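You operate a simulated robot arm through the tools that you are given. There is no shell and no other tool.

You are at the controls of a simulated robot arm. One attempt, no reset.

TASK
Put both pale potatoes in the blue bowl and mash them.
Fine: stand the masher on the plate afterwards. Set down upright: masher.

The check looks at the end state, three seconds after you hand in, the way a careful person would. Anything else that was tipped, shoved, dropped, spilled or broken makes it a failure.

THE ROBOT
A 6-joint arm with a two-finger parallel gripper, fixed in place. Base frame: the origin is on the floor under the middle of its stand, x ahead of it, y to its left, z up. Units: mm, degrees, N and s.
With the tool pointing down near the work surface it reaches from about 340 to 760 mm from the base axis. Its first joint turns from -66.0 to 66.0 degrees. Payload 2.45 kg.
The tool frame sits at the grasp point between the pads (the TCP): z along the fingers, y along the line on which they close. The tips reach 24 mm beyond it. The gripper opens to 68 mm. The fingers are 17 mm wide and 10 mm thick; the gripper's body (40 by 70 mm) begins 41 mm behind the TCP.
Orientation is told as [roll, pitch, yaw] about the base's x, y, z axes, in that order, counted from this pose: with the fingers straight down and closing along the base's y, the tool's x points along the base's -x, its y along +y and its z along -z.

THE INTERFACE
- The arm moves only by the tool nudge_tool. Its argument "moves" is a list of rows, each an object of numbers (a shift or turn left out is 0, a gripper value left out holds the last): "wx", "wy", "wz": the turn, a rotation vector about the base's x, y, z in degrees; "x", "y", "z": the shift along the base's x, y, z in mm; "gripper": the closure in counts, from 0 (fully open) to 255 (shut). In form: [{"wx": .., "wy": .., "wz": .., "x": .., "y": .., "z": .., "gripper": ..}, ...]. A call has 1 to 20 rows; each row is the pose to reach, as a shift and turn from the pose commanded when the call began. Rows are played at 5 a second. More than 50 mm and 8.6 degrees between two rows, or a gripper value outside its range, and nothing of the call is played. Where a pose cannot be reached the arm comes as near as it can. A force on the tool above 50 N (or 10 N above the force at the start of the call, whichever is more), or a blocked arm, ends the call early, and 0.2 s more pass. The fingers move at their own pace (about 108 mm/s each) and stop on an object; they squeeze with about 29 N. The grip force told is the motor's: it shows also when the fingers shut on nothing. Time passes only in rows, and 0.2 s behind the last, so rows that repeat a pose let the fingers close. The reply holds the time, the measured pose of the TCP, the force on the tool along the base axes, the opening and the grip force, in the units named above and with some noise, with the torque about the TCP (base axes, N m) and any sound that the robot's microphone picked up, and new pictures: "pictures" is both (left out), scene, wrist or none.
- Cameras (640 x 400 px; columns grow to the right, rows downward): "scene" is fixed at [171.8, 444, 1467.2]; the picture's right is [-0.55, -0.84, 0.00], its down [-0.59, 0.39, -0.71] and it looks along [0.59, -0.39, -0.71] (base axes); focal length 317 px, centre (320, 200). "wrist" rides on the gripper at [84, 11, -75] in the tool frame; the picture's right is [-0.13, 0.99, 0.00], its down [-0.60, -0.08, -0.79] and it looks along [-0.79, -0.10, 0.61] (tool axes); focal length 251 px, centre (320, 200). There is no depth. A picture from a camera that has moved, and an enlarged one, comes with that camera's place and axes in the base frame and with its lens. The place of the scene camera against the robot may be out by one fixed shift of up to 25 mm in any direction.
- close_up(camera, box): a new picture of the part [left, top, right, bottom] of that camera's present view, enlarged. The clock stands still meanwhile.
- close_job(): hands the job in; it is judged then, once.

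Nothing tells you positions but the pictures and the camera data. Unless the task says otherwise, let go and move clear before handing in.

The tools are called after "Request:" as a command line: name --argument value ..., lists and objects as JSON in quotes. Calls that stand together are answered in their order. nudge_tool: Moves the arm, as the interface text tells. Its arguments: {"type":"object","properties":{"moves":{"type":"array","items":{"type":"object","properties":{"wx":{"type":"number"},"wy":{"type":"number"},"wz":{"type":"number"},"x":{"type":"number"},"y":{"type":"number"},"z":{"type":"number"},"gripper":{"type":"number"}}}},"pictures":{"type":"string","enum":["both","scene","wrist","none"]}},"required":["moves"]} The other tools are called the same way: close_up (camera, box) takes an enlarged picture of a part of a camera's view; close_job () hands the job in.

At the start:

```text
t: 0.0
eef_pos: [334.4, 280.1, 1217.4]
ee_rot: [0.1, 0.0, -0.1]
contact_force: [-0.1, 0.4, -0.1]
moment: [-0.02, 0.0, 0.0]
width: 68.2
grasp_force: 0.0
```

scene: 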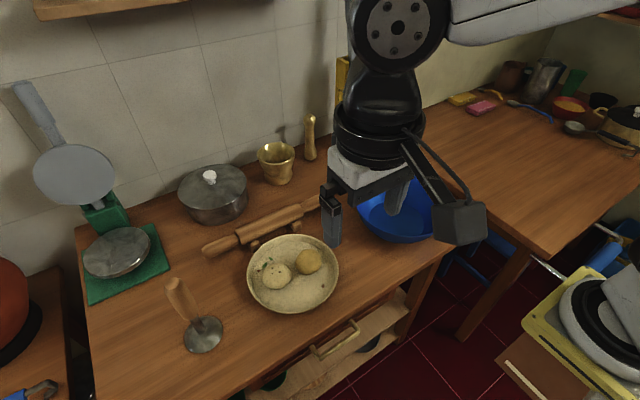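
wrist: 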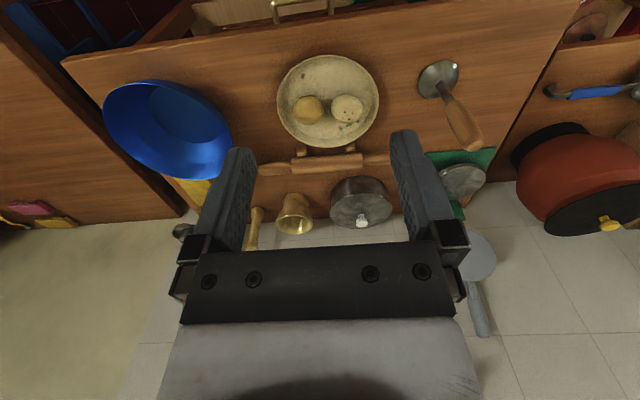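

I see a table with a plate holding two potatoes (one yellower, one pale), a masher standing on the table left, a blue bowl to the right partly hidden by the gripper. I'll look closer before moving.

Request:
close_up --camera "scene" --box '[140, 200, 460, 400]'

Request:
close_up --camera "wrist" --box '[60, 20, 540, 320]'

Request:
close_up --camera "wrist" --box '[240, 40, 400, 140]'

```text
2.00 times, centred on (300, 300) of scene
camera zoom: at [171.8, 444.0, 1467.2], right [-0.55, -0.84, 0.0], down [-0.59, 0.39, -0.71], along [0.59, -0.39, -0.71], focal length 634 px, centre (360, 0)
```

zoom: 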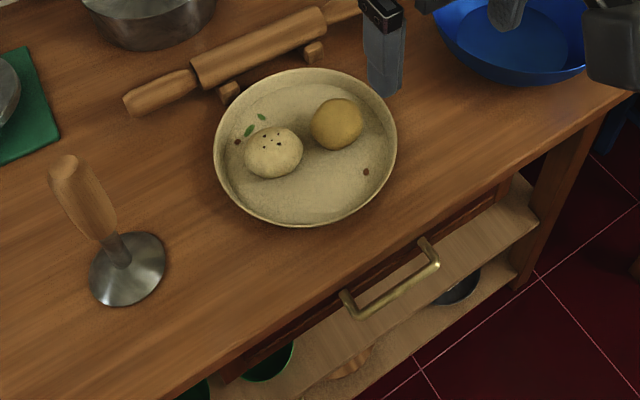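

```text
1.33 times, centred on (300, 170) of wrist
camera zoom: at [248.8, 289.8, 1292.0], right [0.13, 0.99, 0.0], down [0.6, -0.08, 0.79], along [0.79, -0.1, -0.61], focal length 335 px, centre (347, 240)
```

zoom: 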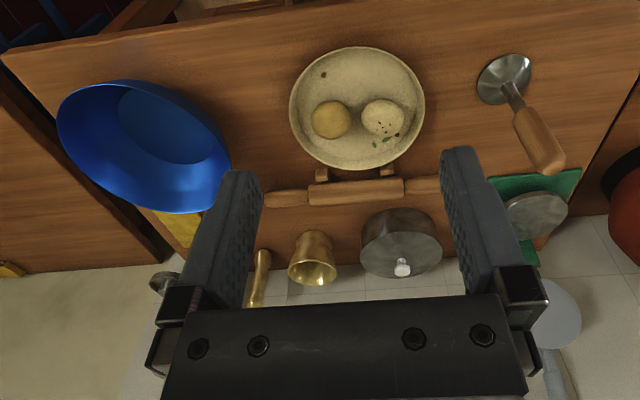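

```text
4.00 times, centred on (320, 90) of wrist
camera zoom: at [248.8, 289.8, 1292.0], right [0.13, 0.99, 0.0], down [0.6, -0.08, 0.79], along [0.79, -0.1, -0.61], focal length 1006 px, centre (320, 640)
```

zoom: 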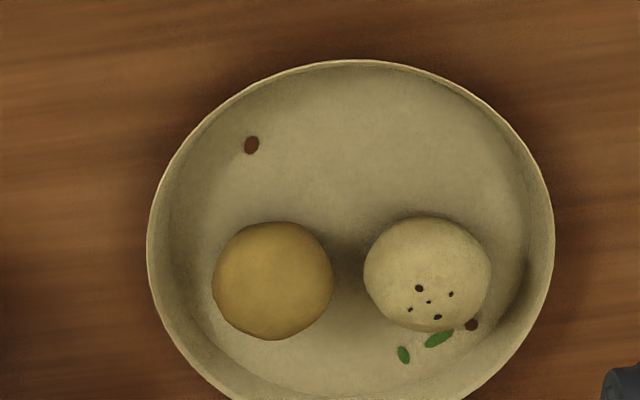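

The plate looks to be near (545, 270), the masher near (520, 487), the bowl near (547, -80), with the table top at about z 800. I'll move closer over the plate to triangulate with the wrist camera and uncover the bowl.

Request:
nudge_tool --moves '[{"x": 30, "z": -30}, {"x": 60, "z": -60}, {"x": 90, "z": -90}, {"x": 110, "z": -120}, {"x": 110, "z": -120}]'

```text
t: 1.2
eef_pos: [446.0, 279.4, 1097.2]
ee_rot: [0.0, -0.1, 0.0]
contact_force: [-0.7, 0.2, 0.1]
moment: [-0.01, -0.01, 0.01]
width: 68.1
grasp_force: 0.1
camera wrist: at [360.2, 289.7, 1171.4], right [0.13, 0.99, 0.0], down [0.6, -0.08, 0.79], along [0.79, -0.1, -0.61], focal length 251 px, centre (320, 200)
```

scene: 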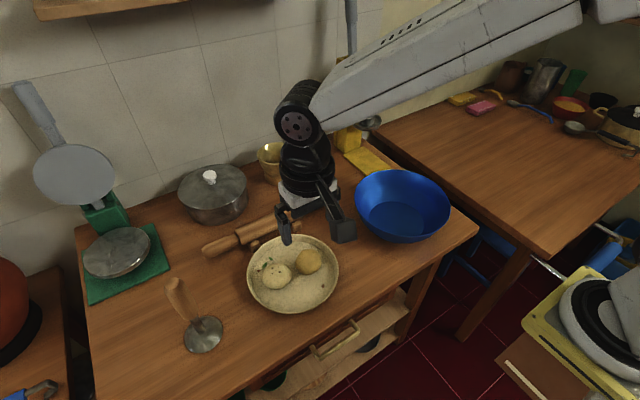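
wrist: 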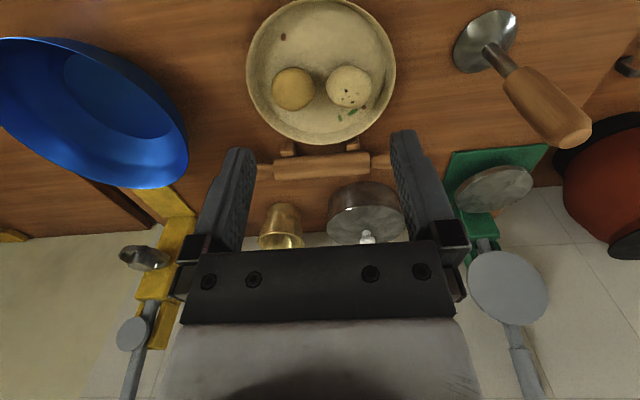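

The bowl is now unobstructed and looks empty. I'll take detailed looks at the plate, bowl, masher and the surroundings.

Request:
close_up --camera "wrist" --box '[240, 0, 400, 150]'

Request:
close_up --camera "wrist" --box '[440, 0, 640, 170]'

Request:
close_up --camera "scene" --box '[320, 120, 520, 270]'

Request:
close_up --camera "scene" --box '[140, 220, 360, 380]'

Request:
close_up --camera "scene" --box '[430, 40, 640, 170]'

```text
2.67 times, centred on (320, 75) of wrist
camera zoom: at [360.2, 289.7, 1171.4], right [0.13, 0.99, 0.0], down [0.6, -0.08, 0.79], along [0.79, -0.1, -0.61], focal length 670 px, centre (320, 533)
```

zoom: 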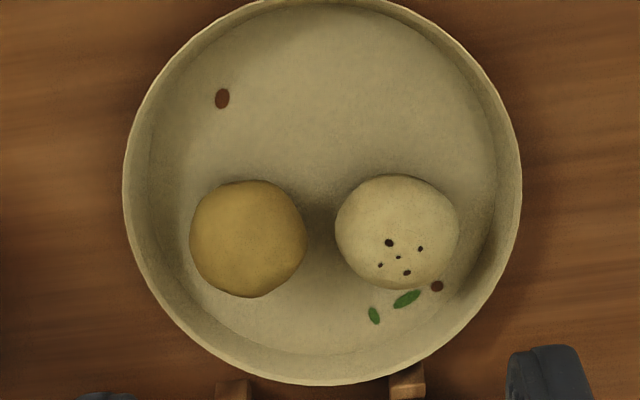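

```text
2.35 times, centred on (540, 85) of wrist
camera zoom: at [360.2, 289.7, 1171.4], right [0.13, 0.99, 0.0], down [0.6, -0.08, 0.79], along [0.79, -0.1, -0.61], focal length 592 px, centre (-198, 471)
```

zoom: 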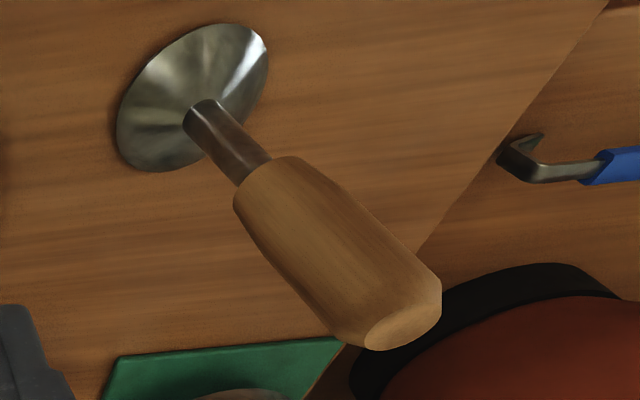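

```text
2.67 times, centred on (420, 195) of scene
camera zoom: at [171.9, 444.0, 1467.2], right [-0.55, -0.84, 0.0], down [-0.59, 0.39, -0.71], along [0.59, -0.39, -0.71], focal length 845 px, centre (53, 213)
```

zoom: 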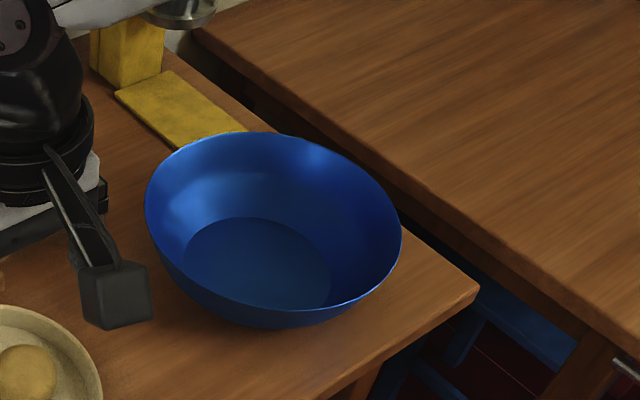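

```text
2.50 times, centred on (250, 300) of scene
camera zoom: at [171.9, 444.0, 1467.2], right [-0.55, -0.84, 0.0], down [-0.59, 0.39, -0.71], along [0.59, -0.39, -0.71], focal length 792 px, centre (495, -50)
```

zoom: 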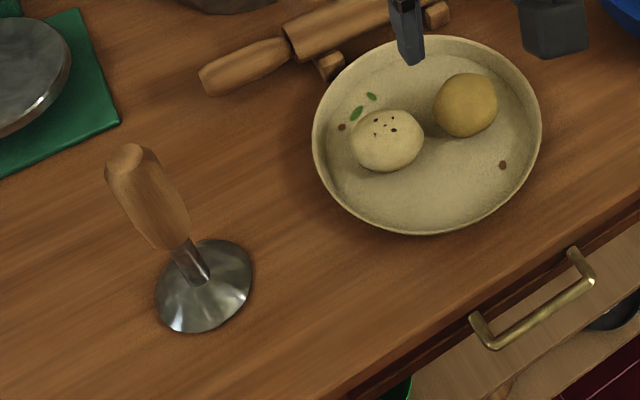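

```text
3.05 times, centred on (535, 105) of scene
camera zoom: at [171.9, 444.0, 1467.2], right [-0.55, -0.84, 0.0], down [-0.59, 0.39, -0.71], along [0.59, -0.39, -0.71], focal length 965 px, centre (-335, 490)
```

zoom: 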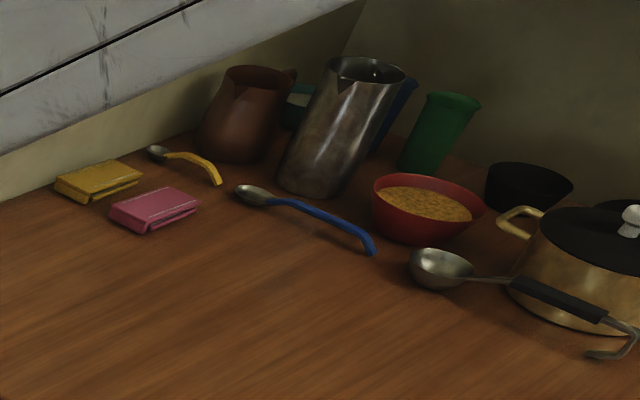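

Both potatoes sit on the plate, at roughly (547, 225) and (547, 306), each about 60 mm across; fingers closing along x should fit best because the gap between them is small. I'll turn the gripper 90° at height while moving over the first potato and check the reading.

Request:
nudge_tool --moves '[{"wz": 8, "x": 8, "y": -6, "z": -5}, {"wz": 16, "x": 16, "y": -12, "z": -10}, {"wz": 24, "x": 24, "y": -18, "z": -15}, {"wz": 32, "x": 32, "y": -24, "z": -20}, {"wz": 40, "x": 40, "y": -30, "z": -25}, {"wz": 48, "x": 48, "y": -34, "z": -30}, {"wz": 56, "x": 56, "y": -38, "z": -35}, {"wz": 64, "x": 64, "y": -42, "z": -40}, {"wz": 72, "x": 74, "y": -46, "z": -45}, {"wz": 80, "x": 84, "y": -50, "z": -50}, {"wz": 88, "x": 94, "y": -54, "z": -60}, {"wz": 90, "x": 101, "y": -54, "z": -70}, {"wz": 90, "x": 101, "y": -54, "z": -70}]'

```text
t: 4.0
eef_pos: [545.5, 226.1, 1026.2]
ee_rot: [-0.1, 0.0, 90.0]
contact_force: [1.2, 1.0, -1.2]
moment: [0.02, 0.0, -0.03]
width: 68.2
grasp_force: 0.1
camera wrist: at [533.4, 140.6, 1101.6], right [-0.99, 0.13, 0.0], down [0.08, 0.6, 0.79], along [0.1, 0.79, -0.61], focal length 251 px, centre (320, 200)
```

scene: 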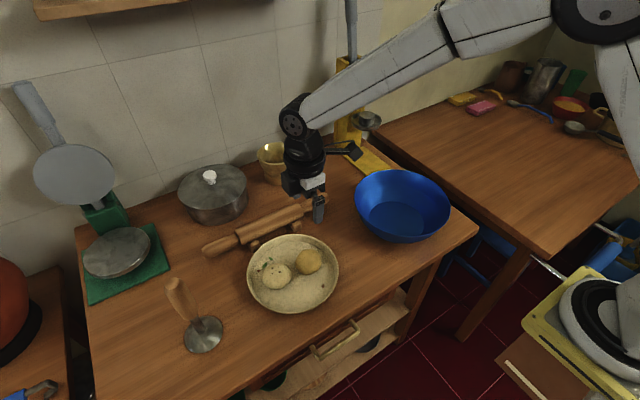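
wrist: 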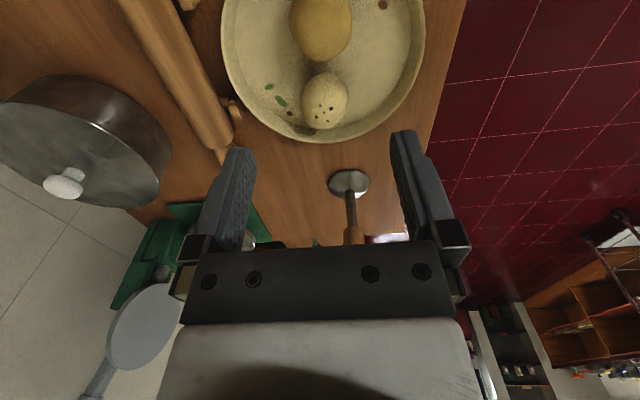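

The turn worked and I can see both potatoes from the side. I'll zoom in to refine positions.

Request:
close_up --camera "wrist" --box '[210, 0, 440, 150]'

Request:
close_up --camera "wrist" --box '[310, 150, 410, 250]'

```text
2.67 times, centred on (325, 75) of wrist
camera zoom: at [533.4, 140.6, 1101.6], right [-0.99, 0.13, 0.0], down [0.08, 0.6, 0.79], along [0.1, 0.79, -0.61], focal length 670 px, centre (307, 533)
```

zoom: 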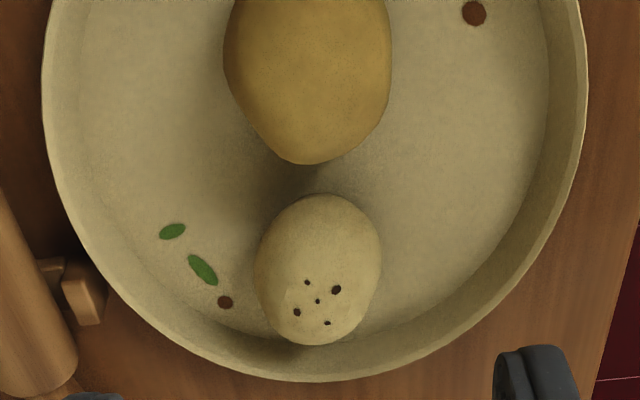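

```text
4.00 times, centred on (360, 200) of wrist
camera zoom: at [533.4, 140.6, 1101.6], right [-0.99, 0.13, 0.0], down [0.08, 0.6, 0.79], along [0.1, 0.79, -0.61], focal length 1006 px, centre (160, 200)
```

zoom: 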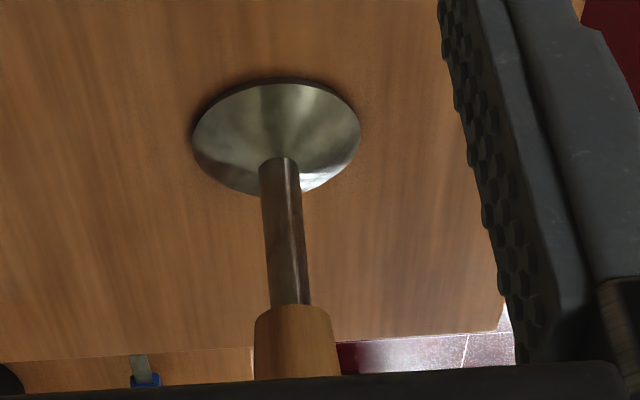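

White potato triangulates to (550, 306, 825), yellow to about (545.5, 225, 821), x-widths 57 and 60 mm. I'll descend partway over the yellow one and check the centring between the fingers.

Request:
nudge_tool --moves '[{"z": -40}, {"z": -80}, {"z": -110}, {"z": -130}, {"z": -130}]' --pictures "both"

```text
t: 5.2
eef_pos: [545.8, 225.4, 896.4]
ee_rot: [0.0, 0.0, 90.0]
contact_force: [-0.3, 0.4, -0.2]
moment: [-0.01, 0.02, -0.01]
width: 68.1
grasp_force: 0.0
camera wrist: at [533.2, 141.3, 971.9], right [-0.99, 0.13, 0.0], down [0.08, 0.6, 0.79], along [0.1, 0.79, -0.61], focal length 251 px, centre (320, 200)
```

scene: 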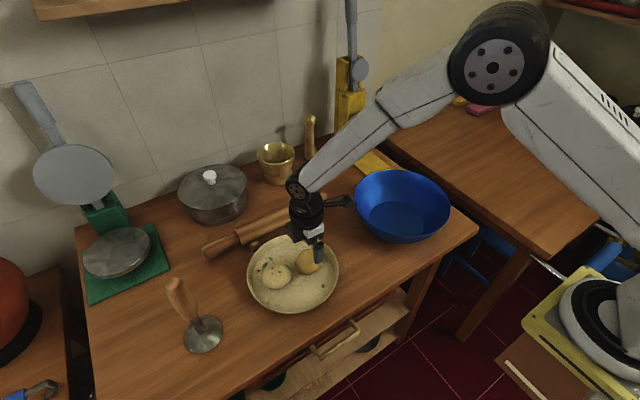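
wrist: 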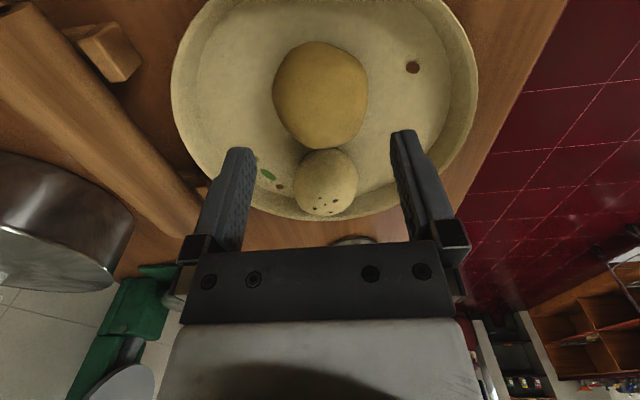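

The yellow potato is well centred between the fingers (about 61 mm in a 68 mm opening). I'll descend so the tips are just above the plate floor, without closing yet.

Request:
nudge_tool --moves '[{"x": 0.2, "y": 0.7, "z": -20}, {"x": 0.2, "y": 0.7, "z": -40}, {"x": 0.2, "y": 0.7, "z": -55}, {"x": 0.2, "y": 0.7, "z": -64}, {"x": 0.2, "y": 0.7, "z": -68}, {"x": 0.2, "y": 0.7, "z": -68}]' --pictures "both"

```text
t: 6.6
eef_pos: [545.3, 226.0, 828.0]
ee_rot: [0.0, 0.0, 90.0]
contact_force: [0.4, 0.1, 0.6]
moment: [-0.02, 0.01, -0.04]
width: 68.0
grasp_force: 0.0
camera wrist: at [533.2, 141.8, 903.8], right [-0.99, 0.13, 0.0], down [0.08, 0.6, 0.79], along [0.1, 0.79, -0.61], focal length 251 px, centre (320, 200)
```

scene: 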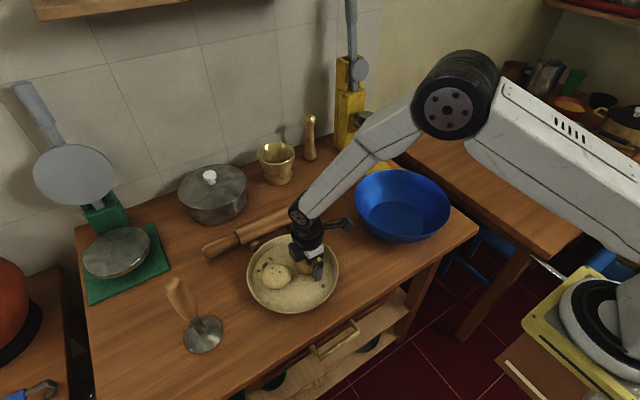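
wrist: 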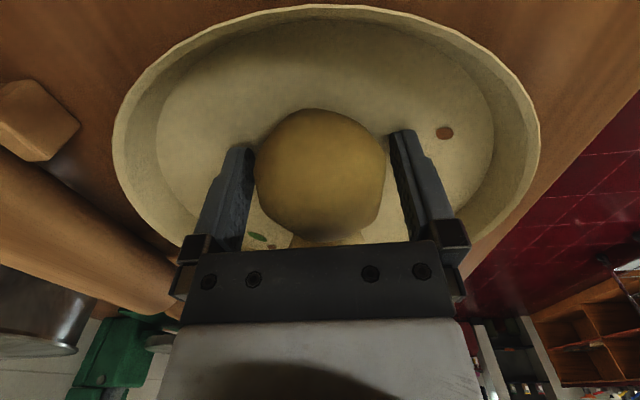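

The yellow potato sits cleanly between the pads with no contact force. Closing now.

Request:
nudge_tool --moves '[{"gripper": 120}, {"gripper": 120}, {"gripper": 120}, {"gripper": 120}]' --pictures "wrist"

```text
t: 7.6
eef_pos: [544.7, 227.1, 828.4]
ee_rot: [0.0, 0.0, 90.1]
contact_force: [-0.1, -0.2, -0.7]
moment: [-0.03, 0.0, 0.02]
width: 60.4
grasp_force: 29.0
camera wrist: at [533.2, 141.8, 903.9], right [-0.99, 0.13, 0.0], down [0.08, 0.6, 0.79], along [0.1, 0.79, -0.61], focal length 251 px, centre (320, 200)
```

wrist: 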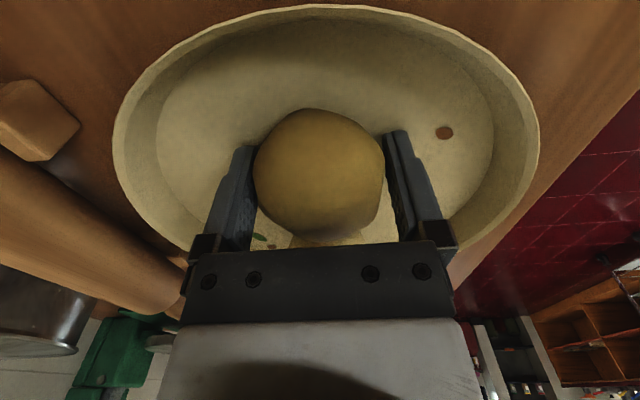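

The potato is held (60.4 mm). I'll lift it straight up, then swing over past the bowl at height for a proper look at the bowl.

Request:
nudge_tool --moves '[{"z": 15}, {"z": 40}, {"z": 80}, {"z": 120}, {"z": 160}, {"z": 200}, {"z": 235}, {"z": 250, "y": -30}, {"z": 250, "y": -70}, {"z": 250, "y": -115}, {"z": 250, "y": -160}, {"z": 250, "y": -205}, {"z": 250, "y": -250}, {"z": 250, "y": -295}, {"z": 250, "y": -340}, {"z": 250, "y": -380}, {"z": 250, "y": -410}, {"z": 250, "y": -426}, {"z": 250, "y": -426}]' --pictures "both"

```text
t: 11.6
eef_pos: [546.1, -201.0, 1077.9]
ee_rot: [0.0, 0.0, 89.9]
contact_force: [0.3, -0.4, -0.6]
moment: [0.01, -0.01, -0.01]
width: 36.1
grasp_force: 0.0
camera wrist: at [533.4, -285.1, 1153.2], right [-0.99, 0.13, 0.0], down [0.08, 0.6, 0.79], along [0.1, 0.79, -0.61], focal length 251 px, centre (320, 200)
```

scene: 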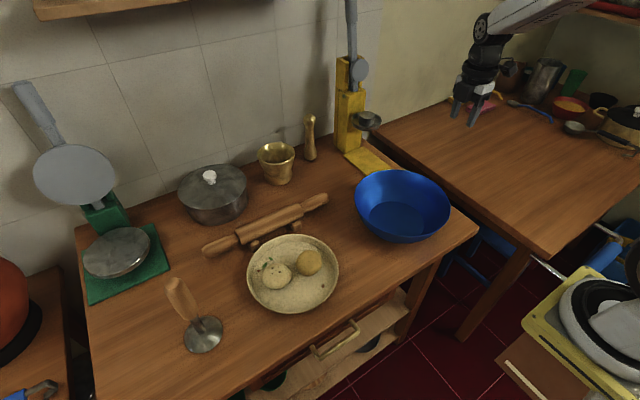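
wrist: 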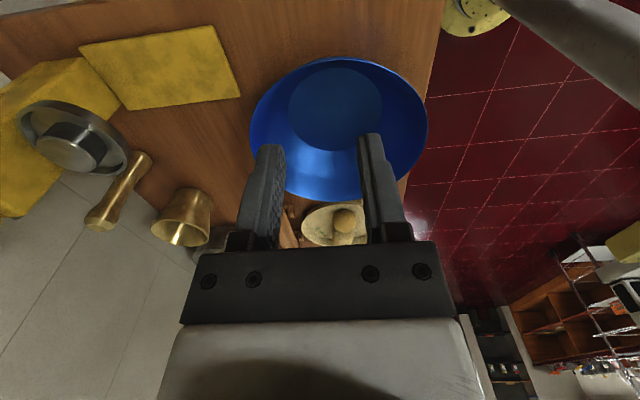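

The gripper came away empty: width reads 36 mm and the yellow potato is still on the plate, so it slipped out early in the lift. I'll check its current place and also use this view to locate the bowl.

Request:
close_up --camera "scene" --box '[230, 220, 350, 320]'

Request:
close_up --camera "wrist" --box '[230, 40, 450, 220]'

Request:
close_up --camera "wrist" --box '[290, 190, 380, 250]'

```text
4.00 times, centred on (290, 270) of scene
camera zoom: at [171.9, 444.0, 1467.2], right [-0.55, -0.84, 0.0], down [-0.59, 0.39, -0.71], along [0.59, -0.39, -0.71], focal length 1267 px, centre (440, -80)
```

zoom: 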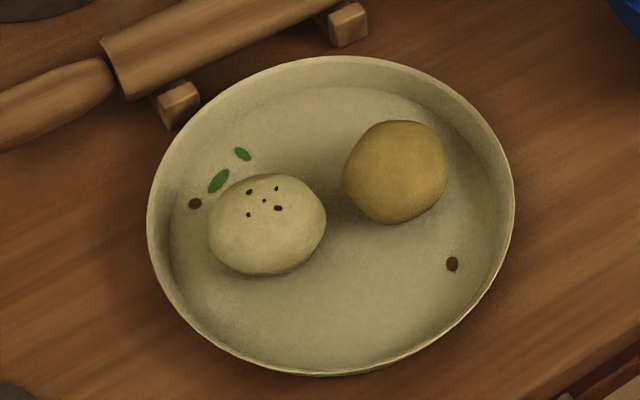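

```text
2.22 times, centred on (340, 130) of wrist
camera zoom: at [533.4, -285.1, 1153.2], right [-0.99, 0.13, 0.0], down [0.08, 0.6, 0.79], along [0.1, 0.79, -0.61], focal length 559 px, centre (276, 356)
```

zoom: 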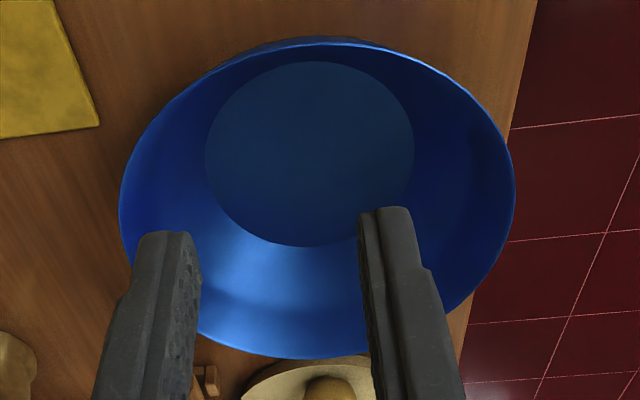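

```text
6.67 times, centred on (335, 220) of wrist
camera zoom: at [533.4, -285.1, 1153.2], right [-0.99, 0.13, 0.0], down [0.08, 0.6, 0.79], along [0.1, 0.79, -0.61], focal length 1676 px, centre (220, 67)
```

zoom: 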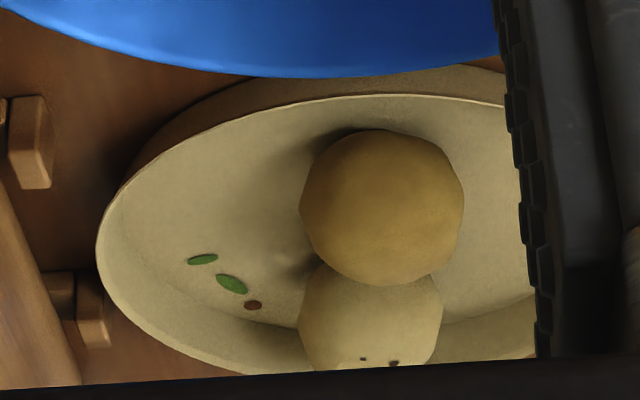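

The yellow potato is back in its place, undamaged; the bowl floor is centred near (539, -47) with rim about z 879. I'll open, go back over the potato, and this time grip lower and lift slowly.

Request:
nudge_tool --moves '[{"y": 40, "gripper": 0}, {"y": 85}, {"y": 130}, {"y": 175}, {"y": 220}, {"y": 265}, {"y": 310}, {"y": 355}, {"y": 395}, {"y": 420, "z": -20}, {"y": 426, "z": -60}, {"y": 426, "z": -100}, {"y": 426, "z": -140}, {"y": 426, "z": -170}, {"y": 426, "z": -182}, {"y": 426, "z": -182}]' --pictures "both"

```text
t: 15.0
eef_pos: [545.8, 224.8, 896.6]
ee_rot: [0.0, 0.1, 89.9]
contact_force: [-0.3, 0.5, 0.9]
moment: [0.0, 0.0, 0.04]
width: 68.4
grasp_force: 0.1
camera wrist: at [532.9, 141.4, 971.4], right [-0.99, 0.13, 0.0], down [0.08, 0.6, 0.79], along [0.1, 0.79, -0.61], focal length 251 px, centre (320, 200)
```

scene: 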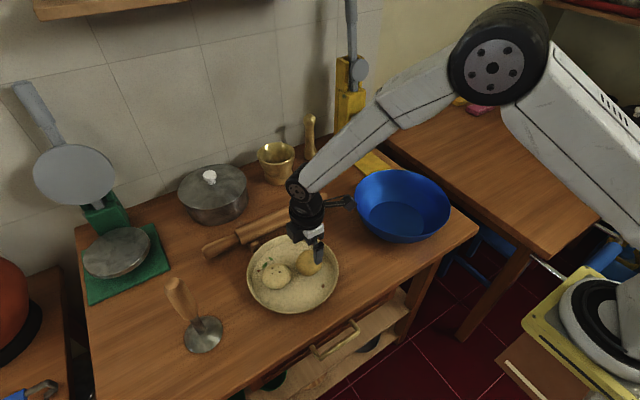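
wrist: 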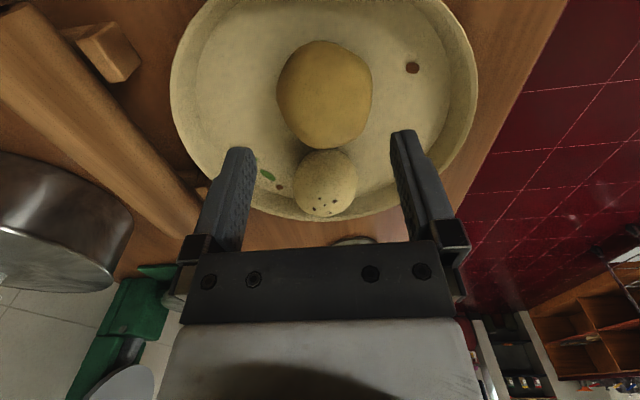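

Request:
close_up --camera "wrist" --box '[220, 20, 420, 220]'

```text
2.00 times, centred on (320, 120) of wrist
camera zoom: at [532.9, 141.4, 971.4], right [-0.99, 0.13, 0.0], down [0.08, 0.6, 0.79], along [0.1, 0.79, -0.61], focal length 503 px, centre (320, 360)
```

zoom: 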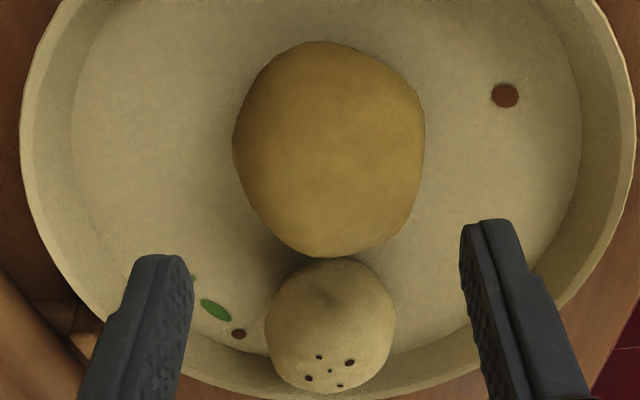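

The potato shifted about 3 mm toward -x. I'll correct x by -2.7 and y by +1.3 and descend about 8 mm lower than before, watching the force for plate contact.

Request:
nudge_tool --moves '[{"x": -2.7, "y": 1.3, "z": -25}, {"x": -2.7, "y": 1.3, "z": -50}, {"x": -2.7, "y": 1.3, "z": -62}, {"x": -2.7, "y": 1.3, "z": -68}, {"x": -2.7, "y": 1.3, "z": -71}, {"x": -2.7, "y": 1.3, "z": -73}, {"x": -2.7, "y": 1.3, "z": -73}]' --pictures "wrist"

```text
t: 16.5
eef_pos: [543.9, 228.1, 828.5]
ee_rot: [-0.1, 0.0, 90.1]
contact_force: [-1.5, -1.9, 9.5]
moment: [-0.06, 0.4, 0.04]
width: 67.9
grasp_force: 0.1
stopped in row 7: the force on the tool passed its limit at 52 N (the readings are from after the stop); the commanded pose is now the measured one
camera wrist: at [531.8, 143.4, 902.7], right [-0.99, 0.13, 0.0], down [0.08, 0.6, 0.79], along [0.1, 0.79, -0.61], focal length 251 px, centre (320, 200)
```

wrist: 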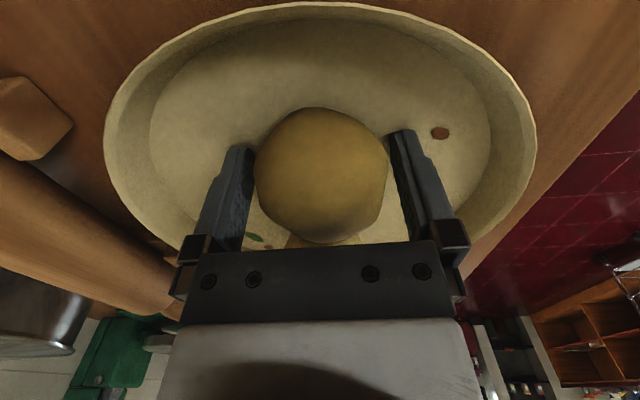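

The -x fingertip touched the sloping plate floor at TCP z≈828, so this is as low as the grip can go here; I'll back off 1 mm, close fully, and lift only a few mm to see how the hold behaves.

Request:
nudge_tool --moves '[{"z": 1.0}, {"z": 1.0, "gripper": 255}, {"z": 1.0, "gripper": 255}, {"z": 1.0, "gripper": 255}, {"z": 1.0, "gripper": 255}]' --pictures "both"

```text
t: 17.7
eef_pos: [543.9, 228.4, 826.8]
ee_rot: [0.0, 0.0, 90.0]
contact_force: [-3.1, 0.8, 3.0]
moment: [0.06, 0.17, -0.03]
width: 60.2
grasp_force: 29.2
camera wrist: at [531.4, 143.4, 902.7], right [-0.99, 0.13, 0.0], down [0.08, 0.6, 0.79], along [0.1, 0.79, -0.61], focal length 251 px, centre (320, 200)
```

scene: 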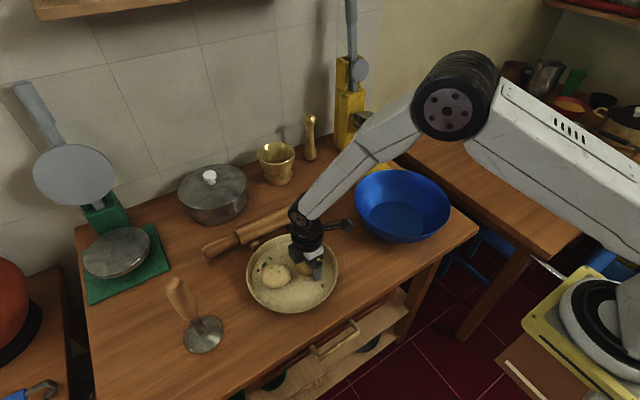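
wrist: 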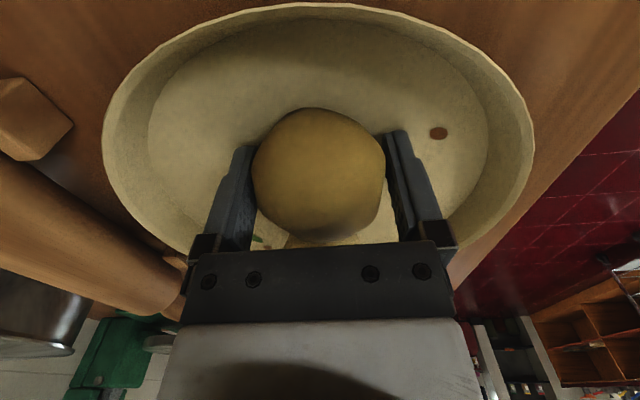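

Grip is at 60.2 mm, 29 N. Lifting very slowly in 1.5 mm steps to see whether it stays.

Request:
nudge_tool --moves '[{"z": 1}, {"z": 2}, {"z": 3}, {"z": 4}, {"z": 5}, {"z": 6}]' --pictures "wrist"

```text
t: 19.1
eef_pos: [543.1, 228.6, 834.3]
ee_rot: [0.1, 0.0, 90.0]
contact_force: [-0.6, -0.1, -1.4]
moment: [-0.01, -0.01, -0.04]
width: 60.2
grasp_force: 29.0
camera wrist: at [531.6, 143.3, 908.8], right [-0.99, 0.13, 0.0], down [0.08, 0.6, 0.79], along [0.1, 0.79, -0.61], focal length 251 px, centre (320, 200)
```

wrist: 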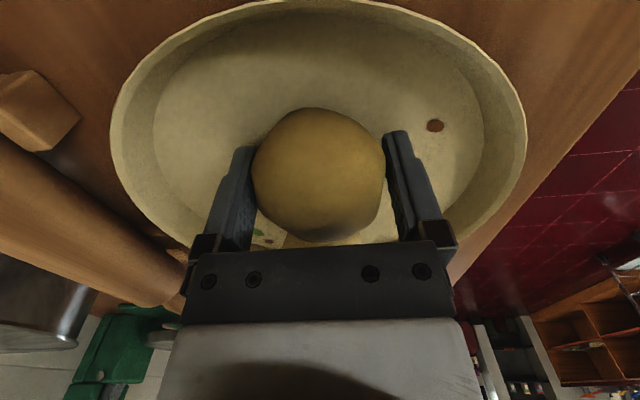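

It's holding (1.4 N of load). I'll keep lifting gently and check again.

Request:
nudge_tool --moves '[{"z": 2}, {"z": 5}, {"z": 9}, {"z": 13}, {"z": 17}, {"z": 21}, {"z": 25}, {"z": 28}, {"z": 30}, {"z": 30}]' --pictures "wrist"

```text
t: 21.3
eef_pos: [543.8, 228.0, 862.9]
ee_rot: [0.1, 0.0, 90.0]
contact_force: [1.2, -0.9, -0.9]
moment: [0.02, -0.02, -0.01]
width: 60.3
grasp_force: 28.3
camera wrist: at [531.3, 143.1, 938.5], right [-0.99, 0.13, 0.0], down [0.08, 0.6, 0.79], along [0.1, 0.79, -0.61], focal length 251 px, centre (320, 200)
```

wrist: 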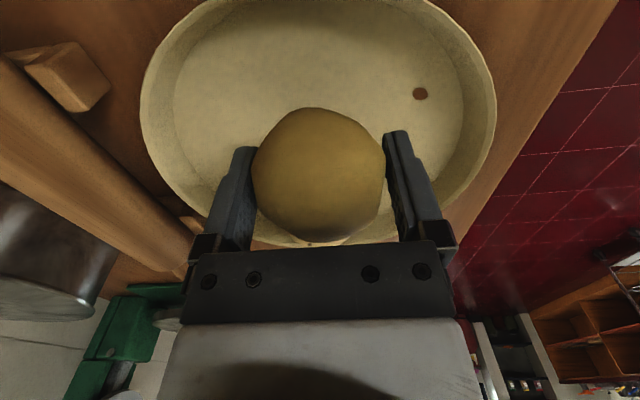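

Still held at 28 mm above the plate. I'll continue gently up above the bowl rim height.

Request:
nudge_tool --moves '[{"z": 2}, {"z": 6}, {"z": 12}, {"z": 19}, {"z": 26}, {"z": 33}, {"z": 40}, {"z": 47}, {"z": 54}, {"z": 61}, {"z": 68}, {"z": 75}, {"z": 81}, {"z": 85}, {"z": 87}, {"z": 87}]' --pictures "both"

```text
t: 24.7
eef_pos: [543.8, 227.7, 951.4]
ee_rot: [0.0, 0.0, 89.9]
contact_force: [0.5, 0.0, -2.0]
moment: [-0.01, 0.01, 0.01]
width: 60.2
grasp_force: 28.9
camera wrist: at [531.0, 143.3, 1026.0], right [-0.99, 0.13, 0.0], down [0.08, 0.6, 0.79], along [0.1, 0.79, -0.61], focal length 251 px, centre (320, 200)
```

scene: 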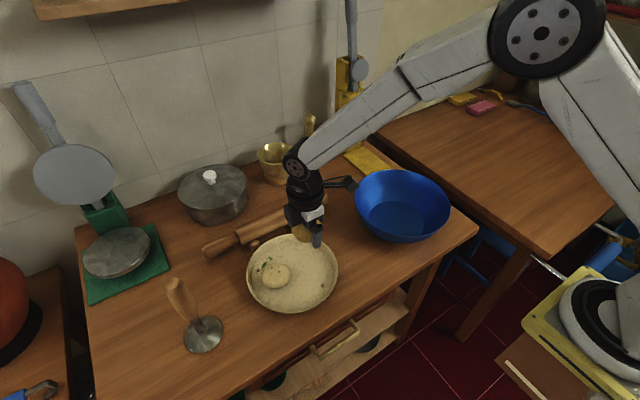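
wrist: 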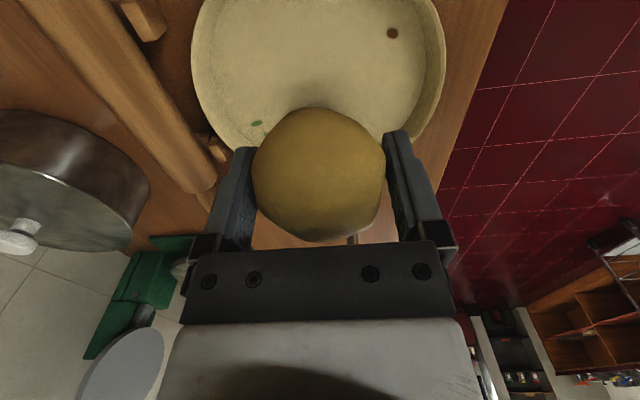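

Secure above rim height. Now the slow traverse to over the bowl at about y = -78.

Request:
nudge_tool --moves '[{"y": -4}, {"y": -12}, {"y": -24}, {"y": -40}, {"y": -58}, {"y": -77}, {"y": -96}, {"y": -115}, {"x": -1, "y": -134}, {"x": -1, "y": -153}, {"x": -1, "y": -172}, {"x": -2, "y": -191}, {"x": -2, "y": -210}, {"x": -2, "y": -229}, {"x": -3, "y": -248}, {"x": -3, "y": -266}, {"x": -3, "y": -282}, {"x": -3, "y": -295}, {"x": -3, "y": -302}, {"x": -3, "y": -305}]' --pictures "both"

```text
t: 28.9
eef_pos: [540.8, -77.9, 950.5]
ee_rot: [0.0, 0.0, 90.0]
contact_force: [-0.3, 0.0, -2.1]
moment: [0.01, 0.02, -0.02]
width: 60.2
grasp_force: 29.7
camera wrist: at [528.3, -162.0, 1026.0], right [-0.99, 0.13, 0.0], down [0.08, 0.6, 0.79], along [0.1, 0.79, -0.61], focal length 251 px, centre (320, 200)
```

scene: 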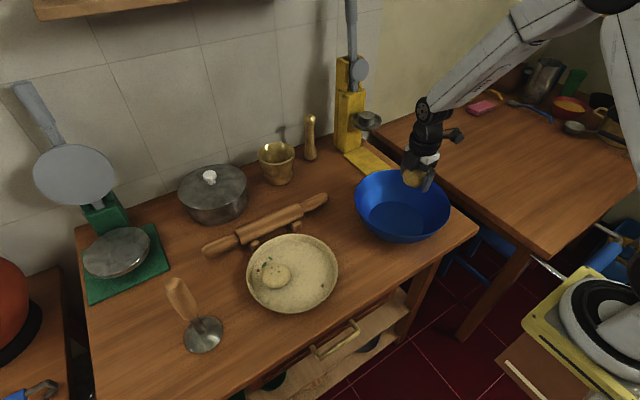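
wrist: 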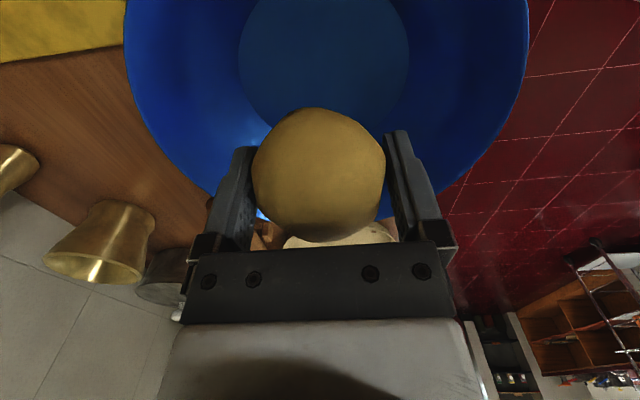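

Potato is over the bowl's floor region. Lowering gently toward the floor, stopping just above the expected contact.

Request:
nudge_tool --moves '[{"z": -3}, {"z": -9}, {"z": -17}, {"z": -26}, {"z": -35}, {"z": -44}, {"z": -53}, {"z": -62}, {"z": -71}, {"z": -80}, {"z": -88}, {"z": -95}, {"z": -100}, {"z": -103}, {"z": -105}, {"z": -105}]' --pictures "both"

```text
t: 32.3
eef_pos: [541.9, -77.8, 845.4]
ee_rot: [-0.1, 0.0, 89.9]
contact_force: [-0.5, 0.0, -1.0]
moment: [-0.02, 0.0, 0.03]
width: 60.2
grasp_force: 29.0
camera wrist: at [528.5, -162.0, 920.7], right [-0.99, 0.13, 0.0], down [0.08, 0.6, 0.79], along [0.1, 0.79, -0.61], focal length 251 px, centre (320, 200)
```

scene: 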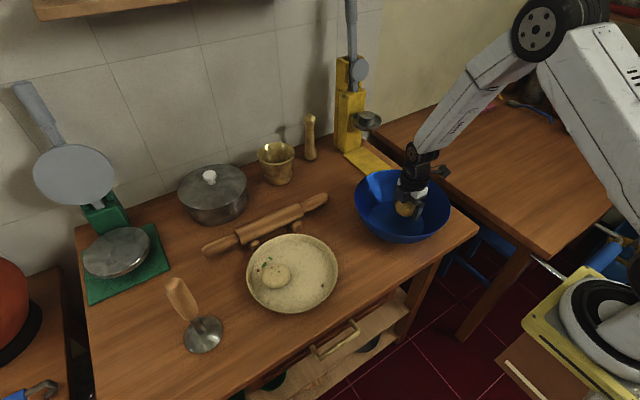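
wrist: 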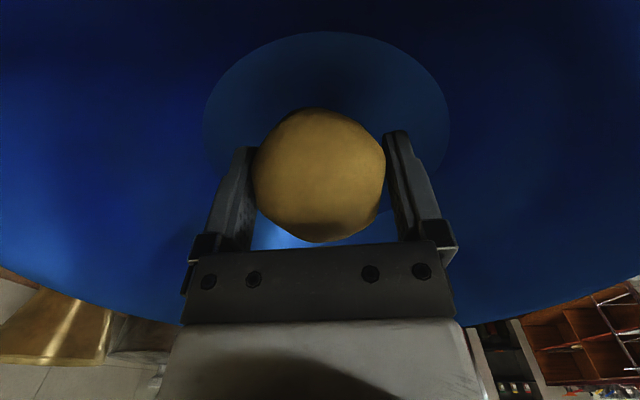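

Inside the bowl, over the flat floor, about 10 mm to go. Lowering in small steps while watching the force.

Request:
nudge_tool --moves '[{"z": -2}, {"z": -4}, {"z": -6}, {"z": -6}]' --pictures "none"

Request:
nudge_tool --moves '[{"z": -1.5}, {"z": -3}, {"z": -3}]' --pictures "wrist"

```text
t: 33.3
eef_pos: [540.5, -77.0, 839.5]
ee_rot: [0.0, 0.0, 90.0]
contact_force: [-0.3, -0.8, -1.0]
moment: [-0.01, -0.01, -0.01]
width: 60.0
grasp_force: 28.8
```

```text
t: 34.1
eef_pos: [542.4, -77.9, 837.1]
ee_rot: [-0.1, 0.0, 89.9]
contact_force: [0.2, -0.6, -1.2]
moment: [0.0, 0.0, -0.03]
width: 60.3
grasp_force: 29.0
camera wrist: at [528.8, -161.7, 911.5], right [-0.99, 0.13, 0.0], down [0.08, 0.6, 0.79], along [0.1, 0.79, -0.61], focal length 251 px, centre (320, 200)
```

wrist: 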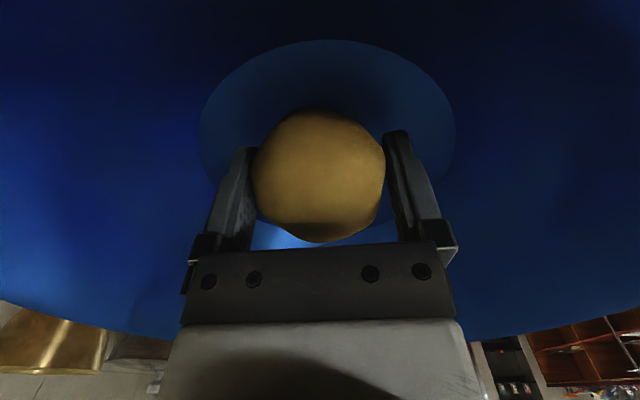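

No contact yet; continuing down 3 mm at a time.

Request:
nudge_tool --moves '[{"z": -1}, {"z": -2}, {"z": -3}, {"z": -3}]' --pictures "none"

Request:
nudge_tool --moves '[{"z": -1}, {"z": -2}, {"z": -3}, {"z": -3}]' --pictures "wrist"

```text
t: 35.1
eef_pos: [540.0, -77.4, 833.7]
ee_rot: [0.0, -0.1, 90.0]
contact_force: [-0.7, 0.2, -0.7]
moment: [-0.05, -0.01, -0.03]
width: 60.1
grasp_force: 28.9
```

```text
t: 36.1
eef_pos: [541.2, -76.4, 830.9]
ee_rot: [0.1, 0.0, 89.9]
contact_force: [-0.3, -0.7, -1.9]
moment: [-0.01, -0.02, 0.0]
width: 60.1
grasp_force: 28.7
camera wrist: at [528.4, -161.5, 905.8], right [-0.99, 0.13, 0.0], down [0.08, 0.6, 0.79], along [0.1, 0.79, -0.61], focal length 251 px, centre (320, 200)
```

wrist: 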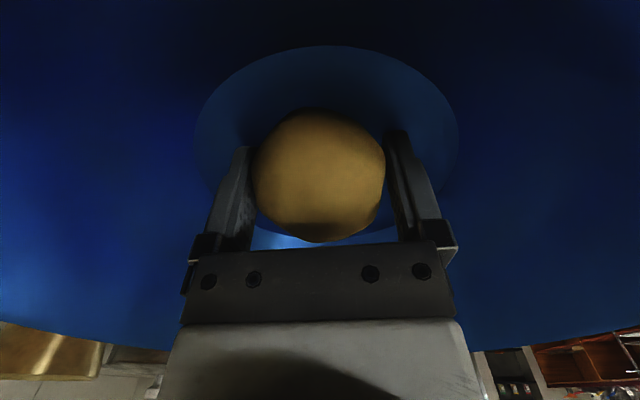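

Still hanging free at TCP 831. Continuing in 1 mm steps.

Request:
nudge_tool --moves '[{"z": -1}, {"z": -2}, {"z": -2}]' --pictures "none"

Request:
nudge_tool --moves '[{"z": -1}, {"z": -2}, {"z": -2}]' --pictures "none"

Request:
nudge_tool --moves '[{"z": -1}, {"z": -2}, {"z": -2}]' --pictures "wrist"

```text
t: 36.9
eef_pos: [540.7, -78.2, 828.3]
ee_rot: [0.0, 0.0, 90.0]
contact_force: [0.7, -1.5, -0.6]
moment: [-0.04, 0.0, 0.0]
width: 60.0
grasp_force: 29.2
```

```text
t: 37.7
eef_pos: [541.8, -77.1, 827.0]
ee_rot: [0.0, 0.0, 90.1]
contact_force: [-5.9, 0.7, 17.2]
moment: [0.0, 0.39, 0.01]
width: 60.0
grasp_force: 28.6
```

```text
t: 38.3
eef_pos: [542.7, -76.9, 828.1]
ee_rot: [0.0, -0.1, 90.0]
contact_force: [-3.2, 0.2, 8.6]
moment: [0.04, 0.29, 0.02]
width: 60.2
grasp_force: 28.7
stopped in row 3: the force on the tool passed its limit at 53 N (the readings are from after the stop); the commanded pose is now the measured one
camera wrist: at [529.2, -161.7, 902.8], right [-0.99, 0.13, 0.0], down [0.08, 0.6, 0.79], along [0.1, 0.79, -0.61], focal length 251 px, centre (320, 200)
```

wrist: 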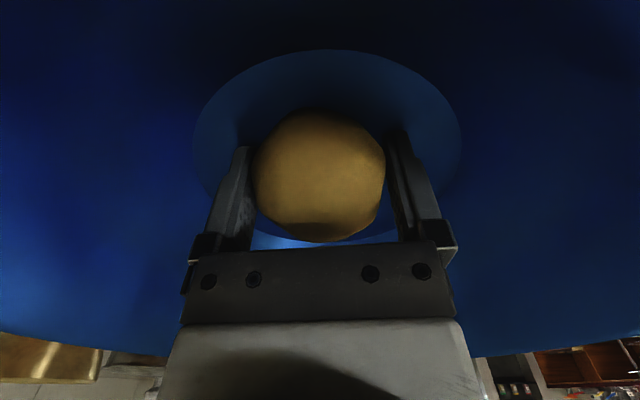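

Contact with the bowl floor at TCP ≈ 828. I'll ease up 1 mm, and open the fingers to release the potato.

Request:
nudge_tool --moves '[{"z": 0.7}, {"z": 0.7}, {"z": 0.7, "gripper": 30}, {"z": 0.7, "gripper": 15}, {"z": 0.7, "gripper": 0}, {"z": 0.7, "gripper": 0}, {"z": 0.7, "gripper": 0}]' --pictures "wrist"

```text
t: 39.9
eef_pos: [541.9, -77.3, 827.9]
ee_rot: [-0.1, -0.1, 90.0]
contact_force: [1.5, 0.3, 3.7]
moment: [0.01, 0.09, 0.02]
width: 67.0
grasp_force: 0.1
camera wrist: at [529.1, -161.8, 902.8], right [-0.99, 0.13, 0.0], down [0.08, 0.6, 0.79], along [0.1, 0.79, -0.61], focal length 251 px, centre (320, 200)
```

wrist: 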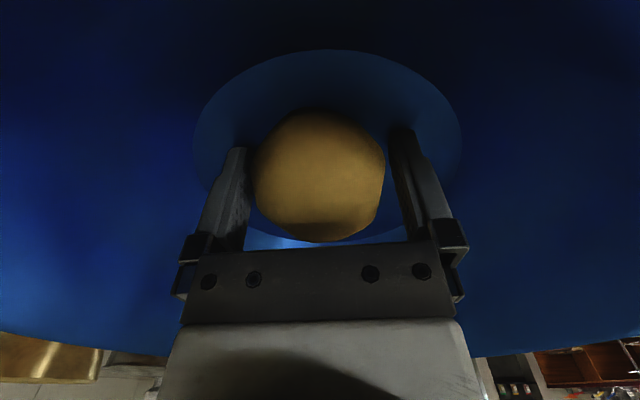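

Released. Raising straight up out of the bowl.

Request:
nudge_tool --moves '[{"z": 3}, {"z": 8}, {"z": 16}, {"z": 26}, {"z": 36}, {"z": 50}, {"z": 65}, {"z": 80}, {"z": 95}, {"z": 110}, {"z": 122}, {"z": 122}]' --pictures "both"

```text
t: 42.5
eef_pos: [543.1, -77.5, 949.7]
ee_rot: [0.0, -0.1, 90.0]
contact_force: [-0.2, 0.0, -0.7]
moment: [0.01, -0.01, 0.01]
width: 68.1
grasp_force: 0.1
camera wrist: at [528.9, -161.9, 1025.0], right [-0.99, 0.13, 0.0], down [0.08, 0.6, 0.79], along [0.1, 0.79, -0.61], focal length 251 px, centre (320, 200)
```

scene: 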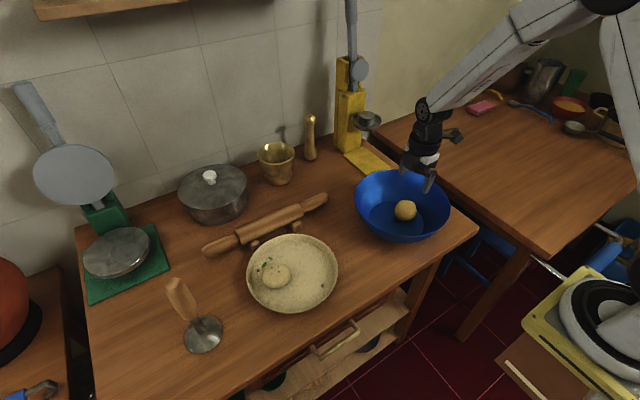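
wrist: 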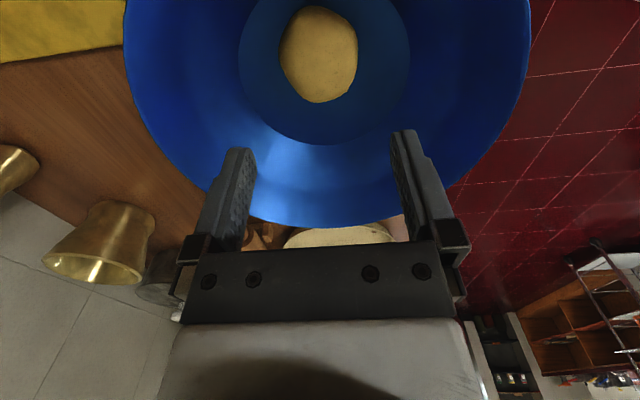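

The first potato rests in the bowl at about (540, -82). Now going back over the plate for the white potato at about (550, 306).

Request:
nudge_tool --moves '[{"y": 30, "z": 10}, {"y": 70, "z": 20}, {"y": 115, "z": 20}, {"y": 160, "z": 20}, {"y": 205, "z": 20, "x": 4}, {"y": 250, "z": 20, "x": 8}, {"y": 295, "z": 10, "x": 10}, {"y": 340, "z": -10, "x": 10}, {"y": 370, "z": -30, "x": 10}, {"y": 384, "z": -50, "x": 10}, {"y": 384, "z": -52, "x": 10}]' --pictures "both"

Request:
close_up --camera "wrist" --box '[220, 20, 420, 220]'

```text
t: 44.9
eef_pos: [551.4, 307.7, 896.5]
ee_rot: [-0.1, 0.0, 90.1]
contact_force: [0.3, 0.5, -0.2]
moment: [0.05, -0.02, -0.01]
width: 67.6
grasp_force: 0.1
camera wrist: at [538.7, 222.9, 971.9], right [-0.99, 0.13, 0.0], down [0.08, 0.6, 0.79], along [0.1, 0.79, -0.61], focal length 251 px, centre (320, 200)
```

scene: 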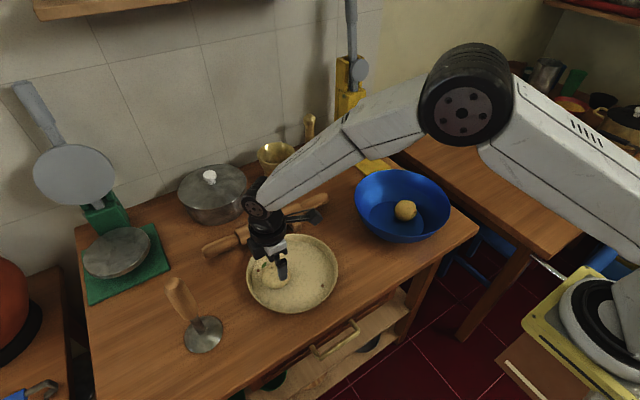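
wrist: 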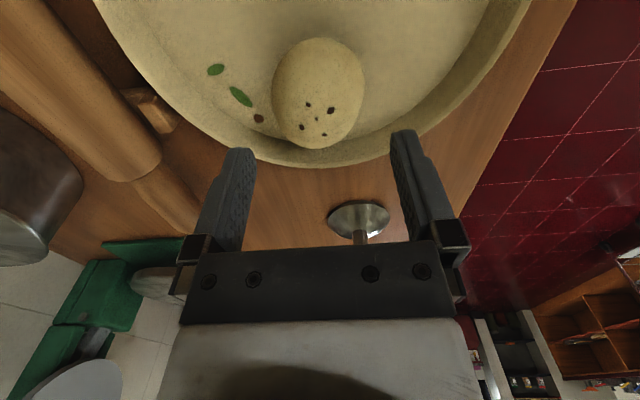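

```text
2.00 times, centred on (320, 120) of wrist
camera zoom: at [538.7, 222.9, 971.9], right [-0.99, 0.13, 0.0], down [0.08, 0.6, 0.79], along [0.1, 0.79, -0.61], focal length 503 px, centre (320, 360)
```

zoom: 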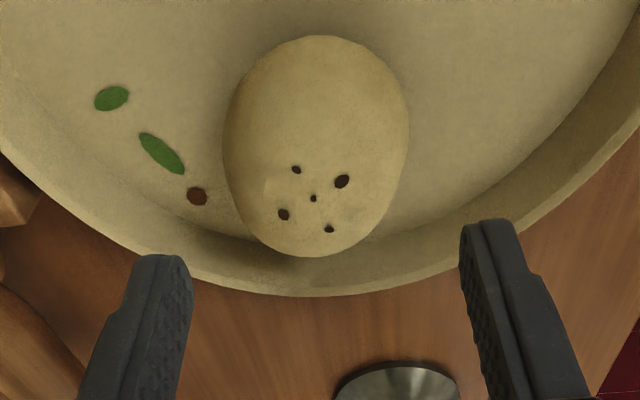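

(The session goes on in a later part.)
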